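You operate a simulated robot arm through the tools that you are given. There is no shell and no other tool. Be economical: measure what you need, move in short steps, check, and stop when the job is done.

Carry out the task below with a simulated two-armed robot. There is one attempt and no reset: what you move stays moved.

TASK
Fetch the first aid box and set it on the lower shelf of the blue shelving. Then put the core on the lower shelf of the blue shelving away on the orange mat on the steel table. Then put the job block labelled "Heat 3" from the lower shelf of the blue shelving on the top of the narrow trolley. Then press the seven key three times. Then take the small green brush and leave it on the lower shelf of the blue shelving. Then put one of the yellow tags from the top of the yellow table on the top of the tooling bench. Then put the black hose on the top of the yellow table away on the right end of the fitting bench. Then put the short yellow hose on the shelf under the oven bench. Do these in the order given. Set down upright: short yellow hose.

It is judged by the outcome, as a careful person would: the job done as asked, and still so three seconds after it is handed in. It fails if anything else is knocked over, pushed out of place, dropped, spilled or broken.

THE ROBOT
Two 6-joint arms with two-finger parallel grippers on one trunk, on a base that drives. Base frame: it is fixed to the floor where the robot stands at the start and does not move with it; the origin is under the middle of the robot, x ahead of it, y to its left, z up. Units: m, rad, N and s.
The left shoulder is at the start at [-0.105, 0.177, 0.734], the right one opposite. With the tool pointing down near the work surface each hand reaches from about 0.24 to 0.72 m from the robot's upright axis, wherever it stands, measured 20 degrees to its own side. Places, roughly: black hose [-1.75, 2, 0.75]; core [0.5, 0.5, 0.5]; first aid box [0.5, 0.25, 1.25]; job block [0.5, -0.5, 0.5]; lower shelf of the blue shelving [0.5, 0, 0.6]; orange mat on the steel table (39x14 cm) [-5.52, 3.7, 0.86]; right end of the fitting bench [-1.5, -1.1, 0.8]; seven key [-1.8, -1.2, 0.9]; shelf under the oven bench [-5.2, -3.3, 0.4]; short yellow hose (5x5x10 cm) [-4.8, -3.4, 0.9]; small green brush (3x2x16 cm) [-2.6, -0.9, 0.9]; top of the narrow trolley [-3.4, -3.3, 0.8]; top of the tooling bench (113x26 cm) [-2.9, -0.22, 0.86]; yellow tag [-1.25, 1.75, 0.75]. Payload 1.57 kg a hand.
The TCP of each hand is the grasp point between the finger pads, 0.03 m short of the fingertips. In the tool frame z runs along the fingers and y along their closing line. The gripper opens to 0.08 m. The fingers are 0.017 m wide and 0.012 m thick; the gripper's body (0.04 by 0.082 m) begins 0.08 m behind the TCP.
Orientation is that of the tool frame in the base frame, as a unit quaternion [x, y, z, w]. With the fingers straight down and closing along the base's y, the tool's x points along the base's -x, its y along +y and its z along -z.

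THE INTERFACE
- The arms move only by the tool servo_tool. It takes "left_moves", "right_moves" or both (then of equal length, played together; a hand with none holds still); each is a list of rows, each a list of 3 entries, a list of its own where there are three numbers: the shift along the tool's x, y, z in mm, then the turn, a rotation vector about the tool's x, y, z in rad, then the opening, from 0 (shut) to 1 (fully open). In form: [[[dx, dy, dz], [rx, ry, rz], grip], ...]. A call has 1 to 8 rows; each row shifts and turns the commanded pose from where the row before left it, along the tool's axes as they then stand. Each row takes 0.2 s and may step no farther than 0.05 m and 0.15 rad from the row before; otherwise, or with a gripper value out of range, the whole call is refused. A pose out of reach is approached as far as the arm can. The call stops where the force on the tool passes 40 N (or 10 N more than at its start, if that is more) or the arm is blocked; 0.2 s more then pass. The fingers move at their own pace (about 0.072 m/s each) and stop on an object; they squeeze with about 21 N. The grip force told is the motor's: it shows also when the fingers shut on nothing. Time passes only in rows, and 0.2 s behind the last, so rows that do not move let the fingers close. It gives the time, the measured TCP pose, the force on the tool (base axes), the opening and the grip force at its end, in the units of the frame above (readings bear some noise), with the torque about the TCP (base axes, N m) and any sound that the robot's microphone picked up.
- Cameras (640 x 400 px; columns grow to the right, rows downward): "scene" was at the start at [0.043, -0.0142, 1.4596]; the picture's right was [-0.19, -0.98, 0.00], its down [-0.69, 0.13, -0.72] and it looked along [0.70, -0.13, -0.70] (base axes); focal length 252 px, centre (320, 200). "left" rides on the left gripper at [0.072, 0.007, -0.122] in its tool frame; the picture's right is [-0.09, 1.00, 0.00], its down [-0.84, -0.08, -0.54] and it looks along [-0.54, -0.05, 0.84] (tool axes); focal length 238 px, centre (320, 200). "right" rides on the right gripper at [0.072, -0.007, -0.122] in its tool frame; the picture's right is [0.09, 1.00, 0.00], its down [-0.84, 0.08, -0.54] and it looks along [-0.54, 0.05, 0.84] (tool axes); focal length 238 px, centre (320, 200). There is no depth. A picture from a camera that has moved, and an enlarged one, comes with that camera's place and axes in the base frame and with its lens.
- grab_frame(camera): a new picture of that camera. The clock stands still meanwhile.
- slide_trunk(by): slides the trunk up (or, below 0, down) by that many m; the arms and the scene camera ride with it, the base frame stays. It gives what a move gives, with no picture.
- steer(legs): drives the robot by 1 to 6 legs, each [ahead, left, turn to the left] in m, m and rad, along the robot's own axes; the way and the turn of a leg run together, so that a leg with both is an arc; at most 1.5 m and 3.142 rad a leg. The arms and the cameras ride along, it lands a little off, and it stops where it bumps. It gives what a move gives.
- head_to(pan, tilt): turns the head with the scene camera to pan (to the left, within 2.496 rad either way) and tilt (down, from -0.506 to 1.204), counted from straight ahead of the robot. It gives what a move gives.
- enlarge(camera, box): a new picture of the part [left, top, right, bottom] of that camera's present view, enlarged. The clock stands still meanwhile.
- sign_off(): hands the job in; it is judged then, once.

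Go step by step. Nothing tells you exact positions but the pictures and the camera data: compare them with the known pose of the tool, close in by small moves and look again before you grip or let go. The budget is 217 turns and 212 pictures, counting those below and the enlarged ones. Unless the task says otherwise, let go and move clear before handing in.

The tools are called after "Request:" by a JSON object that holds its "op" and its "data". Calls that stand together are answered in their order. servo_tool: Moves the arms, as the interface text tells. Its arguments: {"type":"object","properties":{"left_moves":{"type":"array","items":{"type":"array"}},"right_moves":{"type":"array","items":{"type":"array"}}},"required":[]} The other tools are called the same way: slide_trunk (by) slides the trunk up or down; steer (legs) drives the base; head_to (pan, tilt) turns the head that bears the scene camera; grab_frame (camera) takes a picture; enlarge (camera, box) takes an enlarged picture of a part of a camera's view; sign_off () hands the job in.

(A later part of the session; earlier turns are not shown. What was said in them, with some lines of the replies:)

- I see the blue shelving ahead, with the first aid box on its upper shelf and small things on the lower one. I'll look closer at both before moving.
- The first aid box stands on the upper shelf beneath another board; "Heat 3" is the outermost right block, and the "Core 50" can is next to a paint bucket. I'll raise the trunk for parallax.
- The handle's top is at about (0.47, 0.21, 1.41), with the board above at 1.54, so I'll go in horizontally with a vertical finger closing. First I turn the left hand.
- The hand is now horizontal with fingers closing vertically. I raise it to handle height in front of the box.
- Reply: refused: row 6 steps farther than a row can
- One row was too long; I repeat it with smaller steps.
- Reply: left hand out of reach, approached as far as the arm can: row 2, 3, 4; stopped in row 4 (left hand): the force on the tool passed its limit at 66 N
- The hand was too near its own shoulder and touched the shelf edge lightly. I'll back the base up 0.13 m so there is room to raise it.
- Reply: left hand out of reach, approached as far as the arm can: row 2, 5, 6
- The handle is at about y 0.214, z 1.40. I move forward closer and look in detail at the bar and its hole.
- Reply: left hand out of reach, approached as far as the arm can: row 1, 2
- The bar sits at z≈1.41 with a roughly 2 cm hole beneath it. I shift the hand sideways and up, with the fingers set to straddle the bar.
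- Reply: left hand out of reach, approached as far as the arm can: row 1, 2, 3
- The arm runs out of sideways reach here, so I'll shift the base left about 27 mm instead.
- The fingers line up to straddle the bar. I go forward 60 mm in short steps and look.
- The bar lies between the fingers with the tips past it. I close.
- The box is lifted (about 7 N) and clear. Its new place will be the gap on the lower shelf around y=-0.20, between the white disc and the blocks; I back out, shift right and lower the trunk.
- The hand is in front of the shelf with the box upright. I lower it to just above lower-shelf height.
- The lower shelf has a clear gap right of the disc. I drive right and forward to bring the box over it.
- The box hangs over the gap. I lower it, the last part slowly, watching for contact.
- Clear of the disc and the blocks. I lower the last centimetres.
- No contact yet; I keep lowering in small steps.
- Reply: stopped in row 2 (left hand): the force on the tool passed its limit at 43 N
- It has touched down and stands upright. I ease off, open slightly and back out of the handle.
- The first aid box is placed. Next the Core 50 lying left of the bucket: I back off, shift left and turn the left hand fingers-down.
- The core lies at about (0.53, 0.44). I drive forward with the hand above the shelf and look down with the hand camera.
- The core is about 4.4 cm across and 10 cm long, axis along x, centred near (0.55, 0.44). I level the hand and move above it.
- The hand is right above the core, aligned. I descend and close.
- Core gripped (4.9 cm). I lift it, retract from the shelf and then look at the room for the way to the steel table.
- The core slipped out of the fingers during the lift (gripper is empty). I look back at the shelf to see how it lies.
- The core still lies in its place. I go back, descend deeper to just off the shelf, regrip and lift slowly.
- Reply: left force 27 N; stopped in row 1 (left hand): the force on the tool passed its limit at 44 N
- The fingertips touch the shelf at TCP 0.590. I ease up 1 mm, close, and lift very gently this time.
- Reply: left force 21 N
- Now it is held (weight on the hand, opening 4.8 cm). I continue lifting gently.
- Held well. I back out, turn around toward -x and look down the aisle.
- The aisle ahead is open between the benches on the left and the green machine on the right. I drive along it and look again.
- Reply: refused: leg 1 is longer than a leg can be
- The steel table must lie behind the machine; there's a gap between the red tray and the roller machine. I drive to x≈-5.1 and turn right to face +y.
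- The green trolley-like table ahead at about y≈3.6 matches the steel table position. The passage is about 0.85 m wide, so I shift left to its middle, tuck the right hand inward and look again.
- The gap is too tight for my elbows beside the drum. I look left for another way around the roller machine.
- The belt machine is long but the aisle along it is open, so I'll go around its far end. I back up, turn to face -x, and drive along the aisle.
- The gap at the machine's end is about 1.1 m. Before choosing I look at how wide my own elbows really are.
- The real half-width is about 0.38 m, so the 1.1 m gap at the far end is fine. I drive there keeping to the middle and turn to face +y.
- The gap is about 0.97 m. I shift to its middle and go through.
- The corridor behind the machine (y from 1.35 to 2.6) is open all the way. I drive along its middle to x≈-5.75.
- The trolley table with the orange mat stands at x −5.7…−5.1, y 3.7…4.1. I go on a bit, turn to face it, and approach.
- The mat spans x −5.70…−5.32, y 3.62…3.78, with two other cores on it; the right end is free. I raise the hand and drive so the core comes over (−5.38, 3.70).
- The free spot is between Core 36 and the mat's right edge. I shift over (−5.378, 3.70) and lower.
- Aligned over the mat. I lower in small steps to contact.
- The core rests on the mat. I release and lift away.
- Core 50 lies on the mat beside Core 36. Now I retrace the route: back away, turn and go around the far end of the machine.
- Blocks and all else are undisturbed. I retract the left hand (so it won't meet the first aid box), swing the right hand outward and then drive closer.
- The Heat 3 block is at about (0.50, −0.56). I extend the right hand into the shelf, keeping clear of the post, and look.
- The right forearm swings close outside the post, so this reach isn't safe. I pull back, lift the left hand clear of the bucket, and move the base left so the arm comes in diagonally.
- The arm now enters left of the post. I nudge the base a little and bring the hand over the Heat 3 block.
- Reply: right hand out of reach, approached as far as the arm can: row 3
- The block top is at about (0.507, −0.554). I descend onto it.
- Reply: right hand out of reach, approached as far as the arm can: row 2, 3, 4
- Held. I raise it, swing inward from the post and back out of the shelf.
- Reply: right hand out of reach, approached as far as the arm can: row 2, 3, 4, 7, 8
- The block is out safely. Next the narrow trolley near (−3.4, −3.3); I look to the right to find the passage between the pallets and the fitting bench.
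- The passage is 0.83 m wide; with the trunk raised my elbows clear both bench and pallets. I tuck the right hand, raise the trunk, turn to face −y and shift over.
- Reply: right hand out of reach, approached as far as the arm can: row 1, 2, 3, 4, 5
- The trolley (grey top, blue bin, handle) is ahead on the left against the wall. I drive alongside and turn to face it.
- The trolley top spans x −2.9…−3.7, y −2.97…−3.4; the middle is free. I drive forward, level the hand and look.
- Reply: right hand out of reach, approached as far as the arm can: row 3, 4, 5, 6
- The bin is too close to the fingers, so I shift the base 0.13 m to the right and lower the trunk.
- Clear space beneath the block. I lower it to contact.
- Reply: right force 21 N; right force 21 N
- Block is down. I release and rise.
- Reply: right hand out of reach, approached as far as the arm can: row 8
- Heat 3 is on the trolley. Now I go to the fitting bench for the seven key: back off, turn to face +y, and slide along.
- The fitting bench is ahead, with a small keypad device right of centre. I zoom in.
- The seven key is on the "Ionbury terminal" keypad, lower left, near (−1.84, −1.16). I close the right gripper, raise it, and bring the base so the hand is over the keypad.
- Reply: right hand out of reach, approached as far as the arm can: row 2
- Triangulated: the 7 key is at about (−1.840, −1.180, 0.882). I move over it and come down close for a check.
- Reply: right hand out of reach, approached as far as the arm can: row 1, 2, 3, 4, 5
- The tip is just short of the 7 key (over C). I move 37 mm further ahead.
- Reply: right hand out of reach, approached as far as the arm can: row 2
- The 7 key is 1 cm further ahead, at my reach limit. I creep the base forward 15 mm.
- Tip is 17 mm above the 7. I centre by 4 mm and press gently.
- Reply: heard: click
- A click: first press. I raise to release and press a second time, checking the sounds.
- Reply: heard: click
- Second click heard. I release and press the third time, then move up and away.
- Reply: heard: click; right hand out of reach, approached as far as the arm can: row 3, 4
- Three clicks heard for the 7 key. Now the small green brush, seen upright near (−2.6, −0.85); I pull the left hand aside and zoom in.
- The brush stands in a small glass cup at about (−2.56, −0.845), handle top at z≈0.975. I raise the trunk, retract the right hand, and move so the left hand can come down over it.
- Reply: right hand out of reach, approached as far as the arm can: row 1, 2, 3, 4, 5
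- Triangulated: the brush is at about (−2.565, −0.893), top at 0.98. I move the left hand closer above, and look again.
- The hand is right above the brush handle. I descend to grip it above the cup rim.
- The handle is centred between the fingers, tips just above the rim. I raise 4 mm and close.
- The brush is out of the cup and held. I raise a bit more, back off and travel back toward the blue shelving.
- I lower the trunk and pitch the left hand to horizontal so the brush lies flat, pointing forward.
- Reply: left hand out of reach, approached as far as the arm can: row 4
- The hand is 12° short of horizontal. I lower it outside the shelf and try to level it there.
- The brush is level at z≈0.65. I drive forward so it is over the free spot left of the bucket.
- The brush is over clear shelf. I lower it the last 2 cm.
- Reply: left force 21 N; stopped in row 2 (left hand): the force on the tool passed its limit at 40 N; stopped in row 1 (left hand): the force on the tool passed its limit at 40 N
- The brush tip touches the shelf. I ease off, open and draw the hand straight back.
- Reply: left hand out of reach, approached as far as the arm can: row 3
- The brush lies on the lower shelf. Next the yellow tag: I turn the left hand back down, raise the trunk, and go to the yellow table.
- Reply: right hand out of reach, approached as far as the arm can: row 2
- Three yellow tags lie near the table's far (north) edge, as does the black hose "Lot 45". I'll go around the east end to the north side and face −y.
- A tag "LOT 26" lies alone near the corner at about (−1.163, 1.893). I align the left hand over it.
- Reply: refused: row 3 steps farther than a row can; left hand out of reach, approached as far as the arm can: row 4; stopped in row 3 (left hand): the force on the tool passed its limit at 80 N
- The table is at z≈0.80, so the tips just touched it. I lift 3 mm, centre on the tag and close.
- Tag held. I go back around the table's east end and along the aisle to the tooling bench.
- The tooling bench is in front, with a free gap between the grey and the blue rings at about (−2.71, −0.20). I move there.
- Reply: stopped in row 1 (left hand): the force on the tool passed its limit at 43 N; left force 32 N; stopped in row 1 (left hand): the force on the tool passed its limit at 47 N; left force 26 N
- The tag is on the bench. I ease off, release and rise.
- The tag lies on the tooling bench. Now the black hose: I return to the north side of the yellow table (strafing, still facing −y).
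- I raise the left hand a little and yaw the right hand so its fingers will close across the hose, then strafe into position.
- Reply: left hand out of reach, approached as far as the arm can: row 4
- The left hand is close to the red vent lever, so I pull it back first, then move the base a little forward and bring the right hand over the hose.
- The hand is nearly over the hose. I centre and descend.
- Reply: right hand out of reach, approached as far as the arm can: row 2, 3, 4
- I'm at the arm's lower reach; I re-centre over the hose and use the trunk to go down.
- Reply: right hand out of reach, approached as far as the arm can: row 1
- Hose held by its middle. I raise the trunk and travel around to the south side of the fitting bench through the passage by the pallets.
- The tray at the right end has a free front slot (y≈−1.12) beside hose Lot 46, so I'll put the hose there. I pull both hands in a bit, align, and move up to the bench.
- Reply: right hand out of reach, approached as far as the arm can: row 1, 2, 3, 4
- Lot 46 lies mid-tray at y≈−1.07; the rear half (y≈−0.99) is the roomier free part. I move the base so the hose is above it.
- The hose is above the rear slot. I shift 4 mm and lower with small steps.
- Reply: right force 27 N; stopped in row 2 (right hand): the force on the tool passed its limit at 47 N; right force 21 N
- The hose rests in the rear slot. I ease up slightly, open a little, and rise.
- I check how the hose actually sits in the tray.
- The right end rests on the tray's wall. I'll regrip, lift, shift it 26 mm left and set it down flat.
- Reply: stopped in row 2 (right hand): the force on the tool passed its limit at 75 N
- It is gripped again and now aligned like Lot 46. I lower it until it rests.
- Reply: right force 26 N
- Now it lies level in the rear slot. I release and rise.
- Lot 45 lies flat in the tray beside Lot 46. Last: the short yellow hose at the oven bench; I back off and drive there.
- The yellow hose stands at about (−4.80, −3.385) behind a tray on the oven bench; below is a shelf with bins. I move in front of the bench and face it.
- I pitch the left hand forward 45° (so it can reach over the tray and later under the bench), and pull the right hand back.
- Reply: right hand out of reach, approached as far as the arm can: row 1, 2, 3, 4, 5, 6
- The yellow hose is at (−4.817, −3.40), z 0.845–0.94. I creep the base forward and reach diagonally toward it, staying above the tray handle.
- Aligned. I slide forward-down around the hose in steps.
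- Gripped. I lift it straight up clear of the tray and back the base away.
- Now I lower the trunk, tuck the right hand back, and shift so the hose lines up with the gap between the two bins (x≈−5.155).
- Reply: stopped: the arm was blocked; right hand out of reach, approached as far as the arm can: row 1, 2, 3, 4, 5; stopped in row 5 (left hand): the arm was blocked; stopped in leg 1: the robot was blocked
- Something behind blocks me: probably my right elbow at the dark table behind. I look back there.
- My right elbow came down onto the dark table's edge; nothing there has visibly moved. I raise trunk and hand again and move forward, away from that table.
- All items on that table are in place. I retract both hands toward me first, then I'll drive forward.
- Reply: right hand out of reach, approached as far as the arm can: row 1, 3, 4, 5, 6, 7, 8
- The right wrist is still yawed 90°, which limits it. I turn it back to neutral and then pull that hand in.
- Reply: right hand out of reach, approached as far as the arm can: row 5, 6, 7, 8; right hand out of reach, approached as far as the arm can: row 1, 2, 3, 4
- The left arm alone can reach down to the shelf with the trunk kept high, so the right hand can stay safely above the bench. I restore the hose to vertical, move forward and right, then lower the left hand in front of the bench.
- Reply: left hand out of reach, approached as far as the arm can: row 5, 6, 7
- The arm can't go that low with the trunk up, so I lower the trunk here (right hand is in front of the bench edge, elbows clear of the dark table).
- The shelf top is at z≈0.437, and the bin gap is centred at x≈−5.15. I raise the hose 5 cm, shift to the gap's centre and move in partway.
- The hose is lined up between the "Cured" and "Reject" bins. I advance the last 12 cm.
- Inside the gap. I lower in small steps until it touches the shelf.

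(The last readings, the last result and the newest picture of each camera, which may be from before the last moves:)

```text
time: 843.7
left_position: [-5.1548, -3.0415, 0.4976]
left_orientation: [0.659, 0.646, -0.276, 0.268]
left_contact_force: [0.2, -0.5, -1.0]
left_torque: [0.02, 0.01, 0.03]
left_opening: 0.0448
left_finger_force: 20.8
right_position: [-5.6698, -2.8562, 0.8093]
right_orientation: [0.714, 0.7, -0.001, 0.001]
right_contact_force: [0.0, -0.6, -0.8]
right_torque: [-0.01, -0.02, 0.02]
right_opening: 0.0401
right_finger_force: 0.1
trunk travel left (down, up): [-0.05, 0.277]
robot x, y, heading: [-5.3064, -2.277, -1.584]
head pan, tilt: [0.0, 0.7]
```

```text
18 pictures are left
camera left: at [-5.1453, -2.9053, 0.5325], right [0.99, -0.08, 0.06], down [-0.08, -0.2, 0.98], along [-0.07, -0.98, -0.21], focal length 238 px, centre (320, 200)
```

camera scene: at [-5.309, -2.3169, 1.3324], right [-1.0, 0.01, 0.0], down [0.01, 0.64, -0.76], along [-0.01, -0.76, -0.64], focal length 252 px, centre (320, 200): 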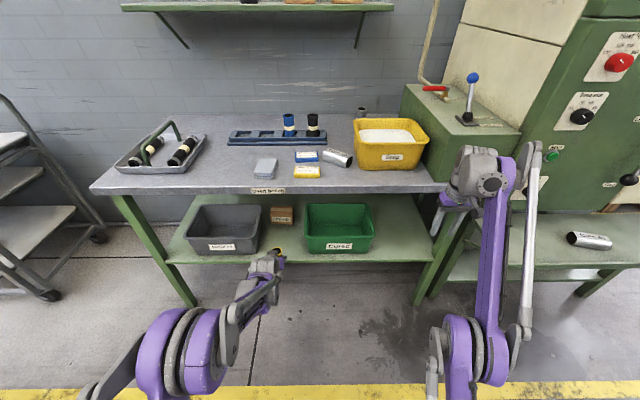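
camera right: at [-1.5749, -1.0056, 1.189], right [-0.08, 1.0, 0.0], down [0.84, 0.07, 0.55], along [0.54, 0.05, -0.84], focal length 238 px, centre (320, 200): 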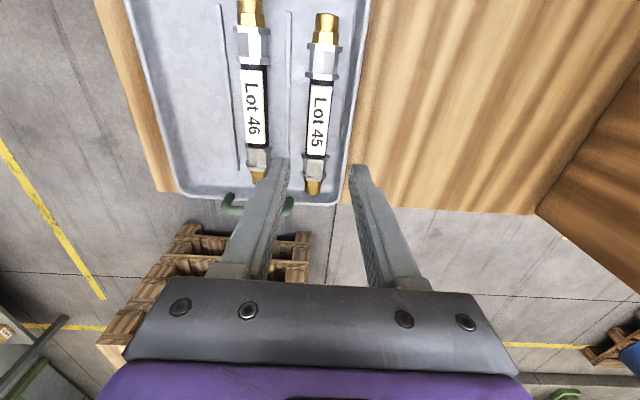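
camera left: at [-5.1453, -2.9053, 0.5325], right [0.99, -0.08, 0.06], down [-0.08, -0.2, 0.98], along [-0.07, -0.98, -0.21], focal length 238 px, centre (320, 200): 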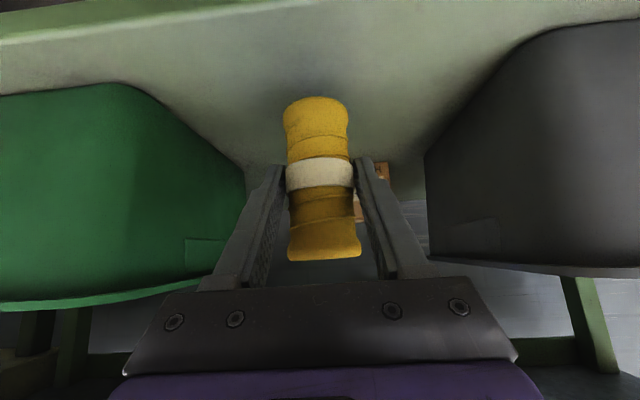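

Request:
{"op": "servo_tool", "data": {"left_moves": [[[3, 0, 3], [0, 0, 0], 0]]}}

Request:
{"op": "servo_tool", "data": {"left_moves": [[[3, 0, 3], [0, 0, 0], 0]]}}

Request:
{"op": "servo_tool", "data": {"left_moves": [[[3, 0, 3], [0, 0, 0], 0]]}}

Request:
{"op": "servo_tool", "data": {"left_moves": [[[3, 0, 3], [0, 0, 0], 0]]}}

```text
time: 844.1
left_position: [-5.1544, -3.0417, 0.4923]
left_orientation: [0.659, 0.646, -0.276, 0.268]
left_contact_force: [0.4, 0.2, -0.6]
left_torque: [0.04, -0.01, -0.01]
left_opening: 0.0449
left_finger_force: 21.0
right_position: [-5.6684, -2.8565, 0.8097]
right_orientation: [0.714, 0.7, -0.001, 0.001]
right_contact_force: [-0.8, 0.1, 0.1]
right_torque: [0.02, 0.02, 0.02]
right_opening: 0.0399
right_finger_force: 0.2
trunk travel left (down, up): [-0.05, 0.277]
robot x, y, heading: [-5.3092, -2.2787, -1.583]
head pan, tilt: [0.0, 0.7]
```

```text
time: 844.5
left_position: [-5.1544, -3.0411, 0.4894]
left_orientation: [0.659, 0.646, -0.276, 0.269]
left_contact_force: [-0.4, -0.3, -0.8]
left_torque: [0.02, -0.02, 0.01]
left_opening: 0.0449
left_finger_force: 21.3
right_position: [-5.6688, -2.855, 0.8093]
right_orientation: [0.714, 0.7, -0.002, 0.002]
right_contact_force: [-0.1, 0.4, -0.4]
right_torque: [-0.01, -0.01, 0.03]
right_opening: 0.0402
right_finger_force: 0.0
trunk travel left (down, up): [-0.05, 0.277]
robot x, y, heading: [-5.308, -2.2742, -1.589]
head pan, tilt: [0.0, 0.7]
```

```text
time: 844.9
left_position: [-5.1561, -3.0418, 0.4852]
left_orientation: [0.658, 0.646, -0.276, 0.27]
left_contact_force: [-1.0, -0.8, -1.3]
left_torque: [-0.02, -0.04, 0.0]
left_opening: 0.045
left_finger_force: 21.0
right_position: [-5.6685, -2.8562, 0.8091]
right_orientation: [0.714, 0.701, -0.001, 0.001]
right_contact_force: [0.7, 1.1, 0.7]
right_torque: [-0.01, -0.02, 0.05]
right_opening: 0.0398
right_finger_force: 0.0
trunk travel left (down, up): [-0.05, 0.277]
robot x, y, heading: [-5.3095, -2.2768, -1.585]
head pan, tilt: [0.0, 0.7]
```

```text
time: 845.3
left_position: [-5.155, -3.0424, 0.4809]
left_orientation: [0.659, 0.646, -0.276, 0.269]
left_contact_force: [-0.2, -0.1, -1.2]
left_torque: [-0.02, -0.02, 0.01]
left_opening: 0.045
left_finger_force: 21.1
right_position: [-5.6692, -2.8556, 0.8097]
right_orientation: [0.714, 0.7, -0.001, 0.001]
right_contact_force: [0.5, -0.3, -0.1]
right_torque: [-0.04, 0.02, 0.03]
right_opening: 0.04
right_finger_force: 0.0
trunk travel left (down, up): [-0.05, 0.277]
robot x, y, heading: [-5.3014, -2.2774, -1.582]
head pan, tilt: [0.0, 0.7]
```

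Request:
{"op": "servo_tool", "data": {"left_moves": [[[3, 0, 3], [0, 0, 0], 0]]}}

Request:
{"op": "servo_tool", "data": {"left_moves": [[[3, 0, 3], [0, 0, 0], 0]]}}

Request:
{"op": "servo_tool", "data": {"left_moves": [[[3, 0, 3], [0, 0, 0], 0]]}}

Request:
{"op": "servo_tool", "data": {"left_moves": [[[3, 0, 3], [0, 0, 0], 0]]}}

Request:
{"op": "grab_frame", "data": {"camera": "left"}}

```text
time: 845.7
left_position: [-5.1559, -3.042, 0.4766]
left_orientation: [0.659, 0.646, -0.276, 0.268]
left_contact_force: [-0.5, 0.1, -1.3]
left_torque: [-0.02, 0.02, 0.0]
left_opening: 0.0446
left_finger_force: 21.3
right_position: [-5.668, -2.8553, 0.8085]
right_orientation: [0.714, 0.7, -0.001, 0.002]
right_contact_force: [-0.2, 0.2, 0.9]
right_torque: [0.0, 0.02, -0.01]
right_opening: 0.0402
right_finger_force: 0.0
trunk travel left (down, up): [-0.05, 0.277]
robot x, y, heading: [-5.308, -2.2793, -1.583]
head pan, tilt: [0.0, 0.7]
```

```text
time: 846.1
left_position: [-5.1558, -3.0417, 0.473]
left_orientation: [0.659, 0.647, -0.275, 0.269]
left_contact_force: [1.1, 0.9, 0.8]
left_torque: [0.01, -0.05, 0.01]
left_opening: 0.0449
left_finger_force: 20.9
right_position: [-5.6684, -2.8554, 0.8096]
right_orientation: [0.714, 0.7, -0.001, 0.001]
right_contact_force: [0.3, -0.4, 0.2]
right_torque: [0.0, 0.01, 0.02]
right_opening: 0.0399
right_finger_force: 0.0
trunk travel left (down, up): [-0.05, 0.277]
robot x, y, heading: [-5.3073, -2.2756, -1.585]
head pan, tilt: [0.0, 0.7]
```

```text
time: 846.5
left_position: [-5.1554, -3.0413, 0.471]
left_orientation: [0.658, 0.645, -0.279, 0.271]
left_contact_force: [0.9, 0.4, 31.2]
left_torque: [0.08, -0.36, -0.01]
left_opening: 0.045
left_finger_force: 20.6
right_position: [-5.6694, -2.8531, 0.8119]
right_orientation: [0.714, 0.7, -0.002, 0.001]
right_contact_force: [0.1, 0.1, 0.1]
right_torque: [0.0, 0.02, -0.02]
right_opening: 0.0402
right_finger_force: 0.1
trunk travel left (down, up): [-0.05, 0.277]
robot x, y, heading: [-5.3122, -2.2781, -1.583]
head pan, tilt: [0.0, 0.7]
```

```text
time: 846.9
left_position: [-5.1555, -3.0419, 0.4665]
left_orientation: [0.658, 0.646, -0.277, 0.27]
left_contact_force: [1.3, 1.2, 30.7]
left_torque: [-0.2, -0.37, -0.02]
left_opening: 0.0453
left_finger_force: 20.5
right_position: [-5.6701, -2.8537, 0.8108]
right_orientation: [0.714, 0.701, -0.002, 0.002]
right_contact_force: [0.2, 0.1, -0.3]
right_torque: [0.0, 0.0, 0.0]
right_opening: 0.0403
right_finger_force: 0.0
trunk travel left (down, up): [-0.05, 0.277]
robot x, y, heading: [-5.3074, -2.2832, -1.582]
head pan, tilt: [0.0, 0.7]
```

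```text
17 pictures are left
camera left: at [-5.1456, -2.9041, 0.5011], right [0.99, -0.08, 0.06], down [-0.08, -0.2, 0.98], along [-0.07, -0.98, -0.2], focal length 238 px, centre (320, 200)
```

left: 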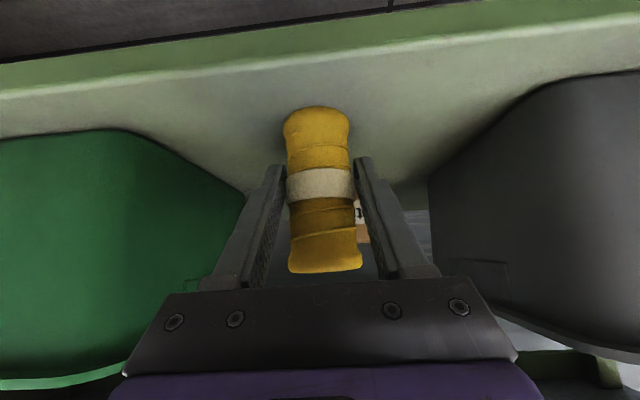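

It stands on the shelf. I ease off, open, and withdraw.

Request:
{"op": "servo_tool", "data": {"left_moves": [[[-2, 0, -2], [0, 0, 0], 0.3], [[0, 0, 0], [0, 0, 0], 0.75], [[0, 0, 0], [0, 0, 0], 0.75], [[0, 0, 0], [0, 0, 0], 0.75]]}}

Request:
{"op": "grab_frame", "data": {"camera": "left"}}

```text
time: 847.9
left_position: [-5.1559, -3.0425, 0.4664]
left_orientation: [0.659, 0.646, -0.276, 0.269]
left_contact_force: [0.5, -0.3, -0.3]
left_torque: [-0.02, -0.03, 0.04]
left_opening: 0.06
left_finger_force: 0.1
right_position: [-5.6692, -2.8545, 0.8092]
right_orientation: [0.714, 0.7, -0.001, 0.002]
right_contact_force: [0.2, 0.4, -0.1]
right_torque: [-0.01, -0.02, 0.01]
right_opening: 0.04
right_finger_force: 0.0
trunk travel left (down, up): [-0.05, 0.277]
robot x, y, heading: [-5.3086, -2.2803, -1.584]
head pan, tilt: [0.0, 0.7]
```

```text
16 pictures are left
camera left: at [-5.1462, -2.9051, 0.5017], right [0.99, -0.08, 0.06], down [-0.08, -0.2, 0.98], along [-0.07, -0.98, -0.21], focal length 238 px, centre (320, 200)
```

left: 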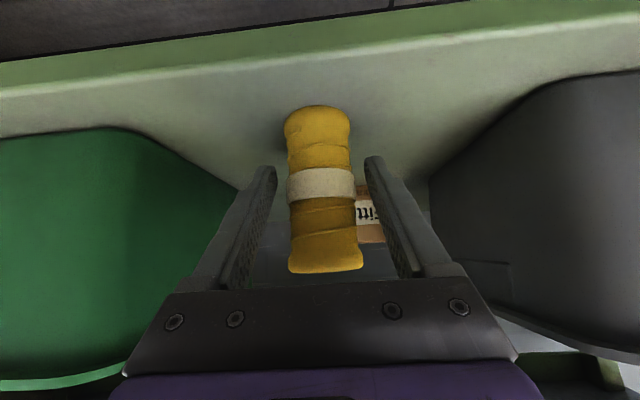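

Request:
{"op": "servo_tool", "data": {"left_moves": [[[0, 1, -20], [0, 0, 0], 0.75], [[0, 0, -30], [0, 0, 0], 0.75], [[0, 0, -40], [0, 0, 0], 0.75], [[20, 0, -35], [0, 0, 0], 0.75], [[25, 0, -30], [0, 0, 0], 0.75]]}}

Request:
{"op": "grab_frame", "data": {"camera": "left"}}

```text
time: 849.1
left_position: [-5.1504, -2.8993, 0.544]
left_orientation: [0.659, 0.646, -0.277, 0.269]
left_contact_force: [0.1, 0.2, 0.0]
left_torque: [-0.05, 0.01, -0.04]
left_opening: 0.0599
left_finger_force: 0.1
right_position: [-5.6688, -2.8552, 0.8092]
right_orientation: [0.714, 0.701, -0.001, 0.001]
right_contact_force: [-0.2, 0.3, 0.0]
right_torque: [-0.01, 0.01, -0.02]
right_opening: 0.0403
right_finger_force: 0.1
trunk travel left (down, up): [-0.05, 0.277]
robot x, y, heading: [-5.3102, -2.2755, -1.58]
head pan, tilt: [0.0, 0.7]
```

```text
15 pictures are left
camera left: at [-5.1411, -2.7629, 0.5791], right [0.99, -0.08, 0.06], down [-0.08, -0.2, 0.98], along [-0.07, -0.98, -0.21], focal length 238 px, centre (320, 200)
```

left: 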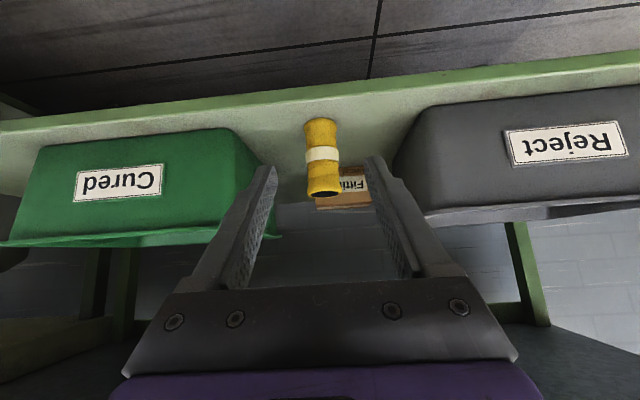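

The yellow hose stands upright on the shelf between the bins. I pull the hand fully clear and take a last look.

Request:
{"op": "servo_tool", "data": {"left_moves": [[[28, 0, -28], [0, 0, 0], 0.75], [[28, 0, -28], [0, 0, 0], 0.75], [[28, 0, -28], [0, 0, 0], 0.75]]}}

Request:
{"op": "grab_frame", "data": {"camera": "scene"}}

Request:
{"op": "head_to", "data": {"pan": 2.3, "tilt": 0.55}}

Request:
{"op": "grab_frame", "data": {"camera": "scene"}}

```text
time: 849.9
left_position: [-5.1478, -2.779, 0.5447]
left_orientation: [0.659, 0.646, -0.275, 0.269]
left_contact_force: [-1.1, 0.1, -0.1]
left_torque: [-0.02, -0.01, -0.04]
left_opening: 0.0598
left_finger_force: 0.0
right_position: [-5.6686, -2.8543, 0.8099]
right_orientation: [0.713, 0.701, -0.001, 0.001]
right_contact_force: [0.2, 0.7, -0.4]
right_torque: [0.06, -0.01, 0.0]
right_opening: 0.0398
right_finger_force: 0.0
trunk travel left (down, up): [-0.05, 0.277]
robot x, y, heading: [-5.309, -2.2802, -1.584]
head pan, tilt: [0.0, 0.7]
```

```text
14 pictures are left
camera scene: at [-5.3096, -2.3597, 1.3325], right [-1.0, 0.01, 0.0], down [0.01, 0.64, -0.77], along [-0.01, -0.77, -0.64], focal length 252 px, centre (320, 200)
```

scene: 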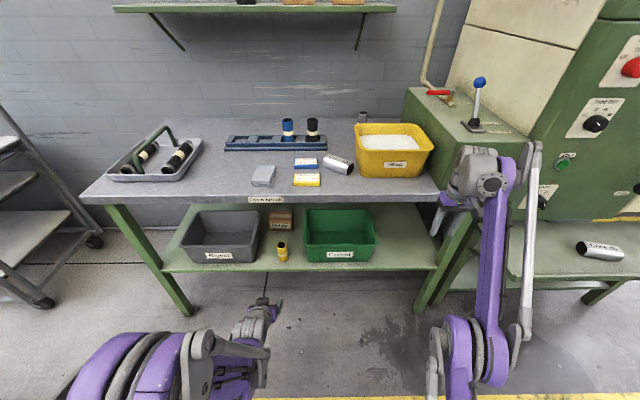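

```text
time: 852.0
left_position: [-5.1473, -2.78, 0.5438]
left_orientation: [0.658, 0.647, -0.276, 0.269]
left_contact_force: [-0.4, -0.4, -0.1]
left_torque: [-0.03, 0.02, -0.02]
left_opening: 0.0601
left_finger_force: 0.1
right_position: [-5.669, -2.8552, 0.8089]
right_orientation: [0.714, 0.7, -0.001, 0.001]
right_contact_force: [0.0, 0.8, 0.3]
right_torque: [0.03, 0.0, 0.01]
right_opening: 0.0398
right_finger_force: 0.0
trunk travel left (down, up): [-0.05, 0.277]
robot x, y, heading: [-5.3065, -2.2812, -1.585]
head pan, tilt: [2.3, 0.55]
```

```text
13 pictures are left
camera scene: at [-5.2409, -2.2161, 1.3456], right [0.66, -0.75, 0.0], down [-0.39, -0.34, -0.85], along [0.64, 0.56, -0.52], focal length 252 px, centre (320, 200)
```

scene: 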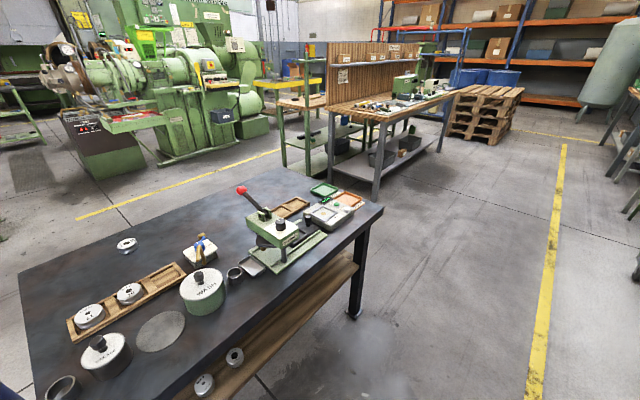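

Everything is in place and both hands are clear, so I hand the job in.

Request:
{"op": "sign_off", "data": {}}

```text
The job is handed in.
```

All eight tasks are done in the order given, with the short yellow hose standing upright on the shelf under the oven bench. Four things to know:
- **Terminal:** the 7 key clicked on each of the three presses, but the display stayed dark.
- **Black hose:** it lies in the tray at the right end of the fitting bench, next to hose Lot 46.
- **Core:** it slipped from the gripper a short way above its own spot on my first lift.
- **Elbow contact:** my right elbow touched the dark table near the oven bench, and nothing on it looked moved afterwards.
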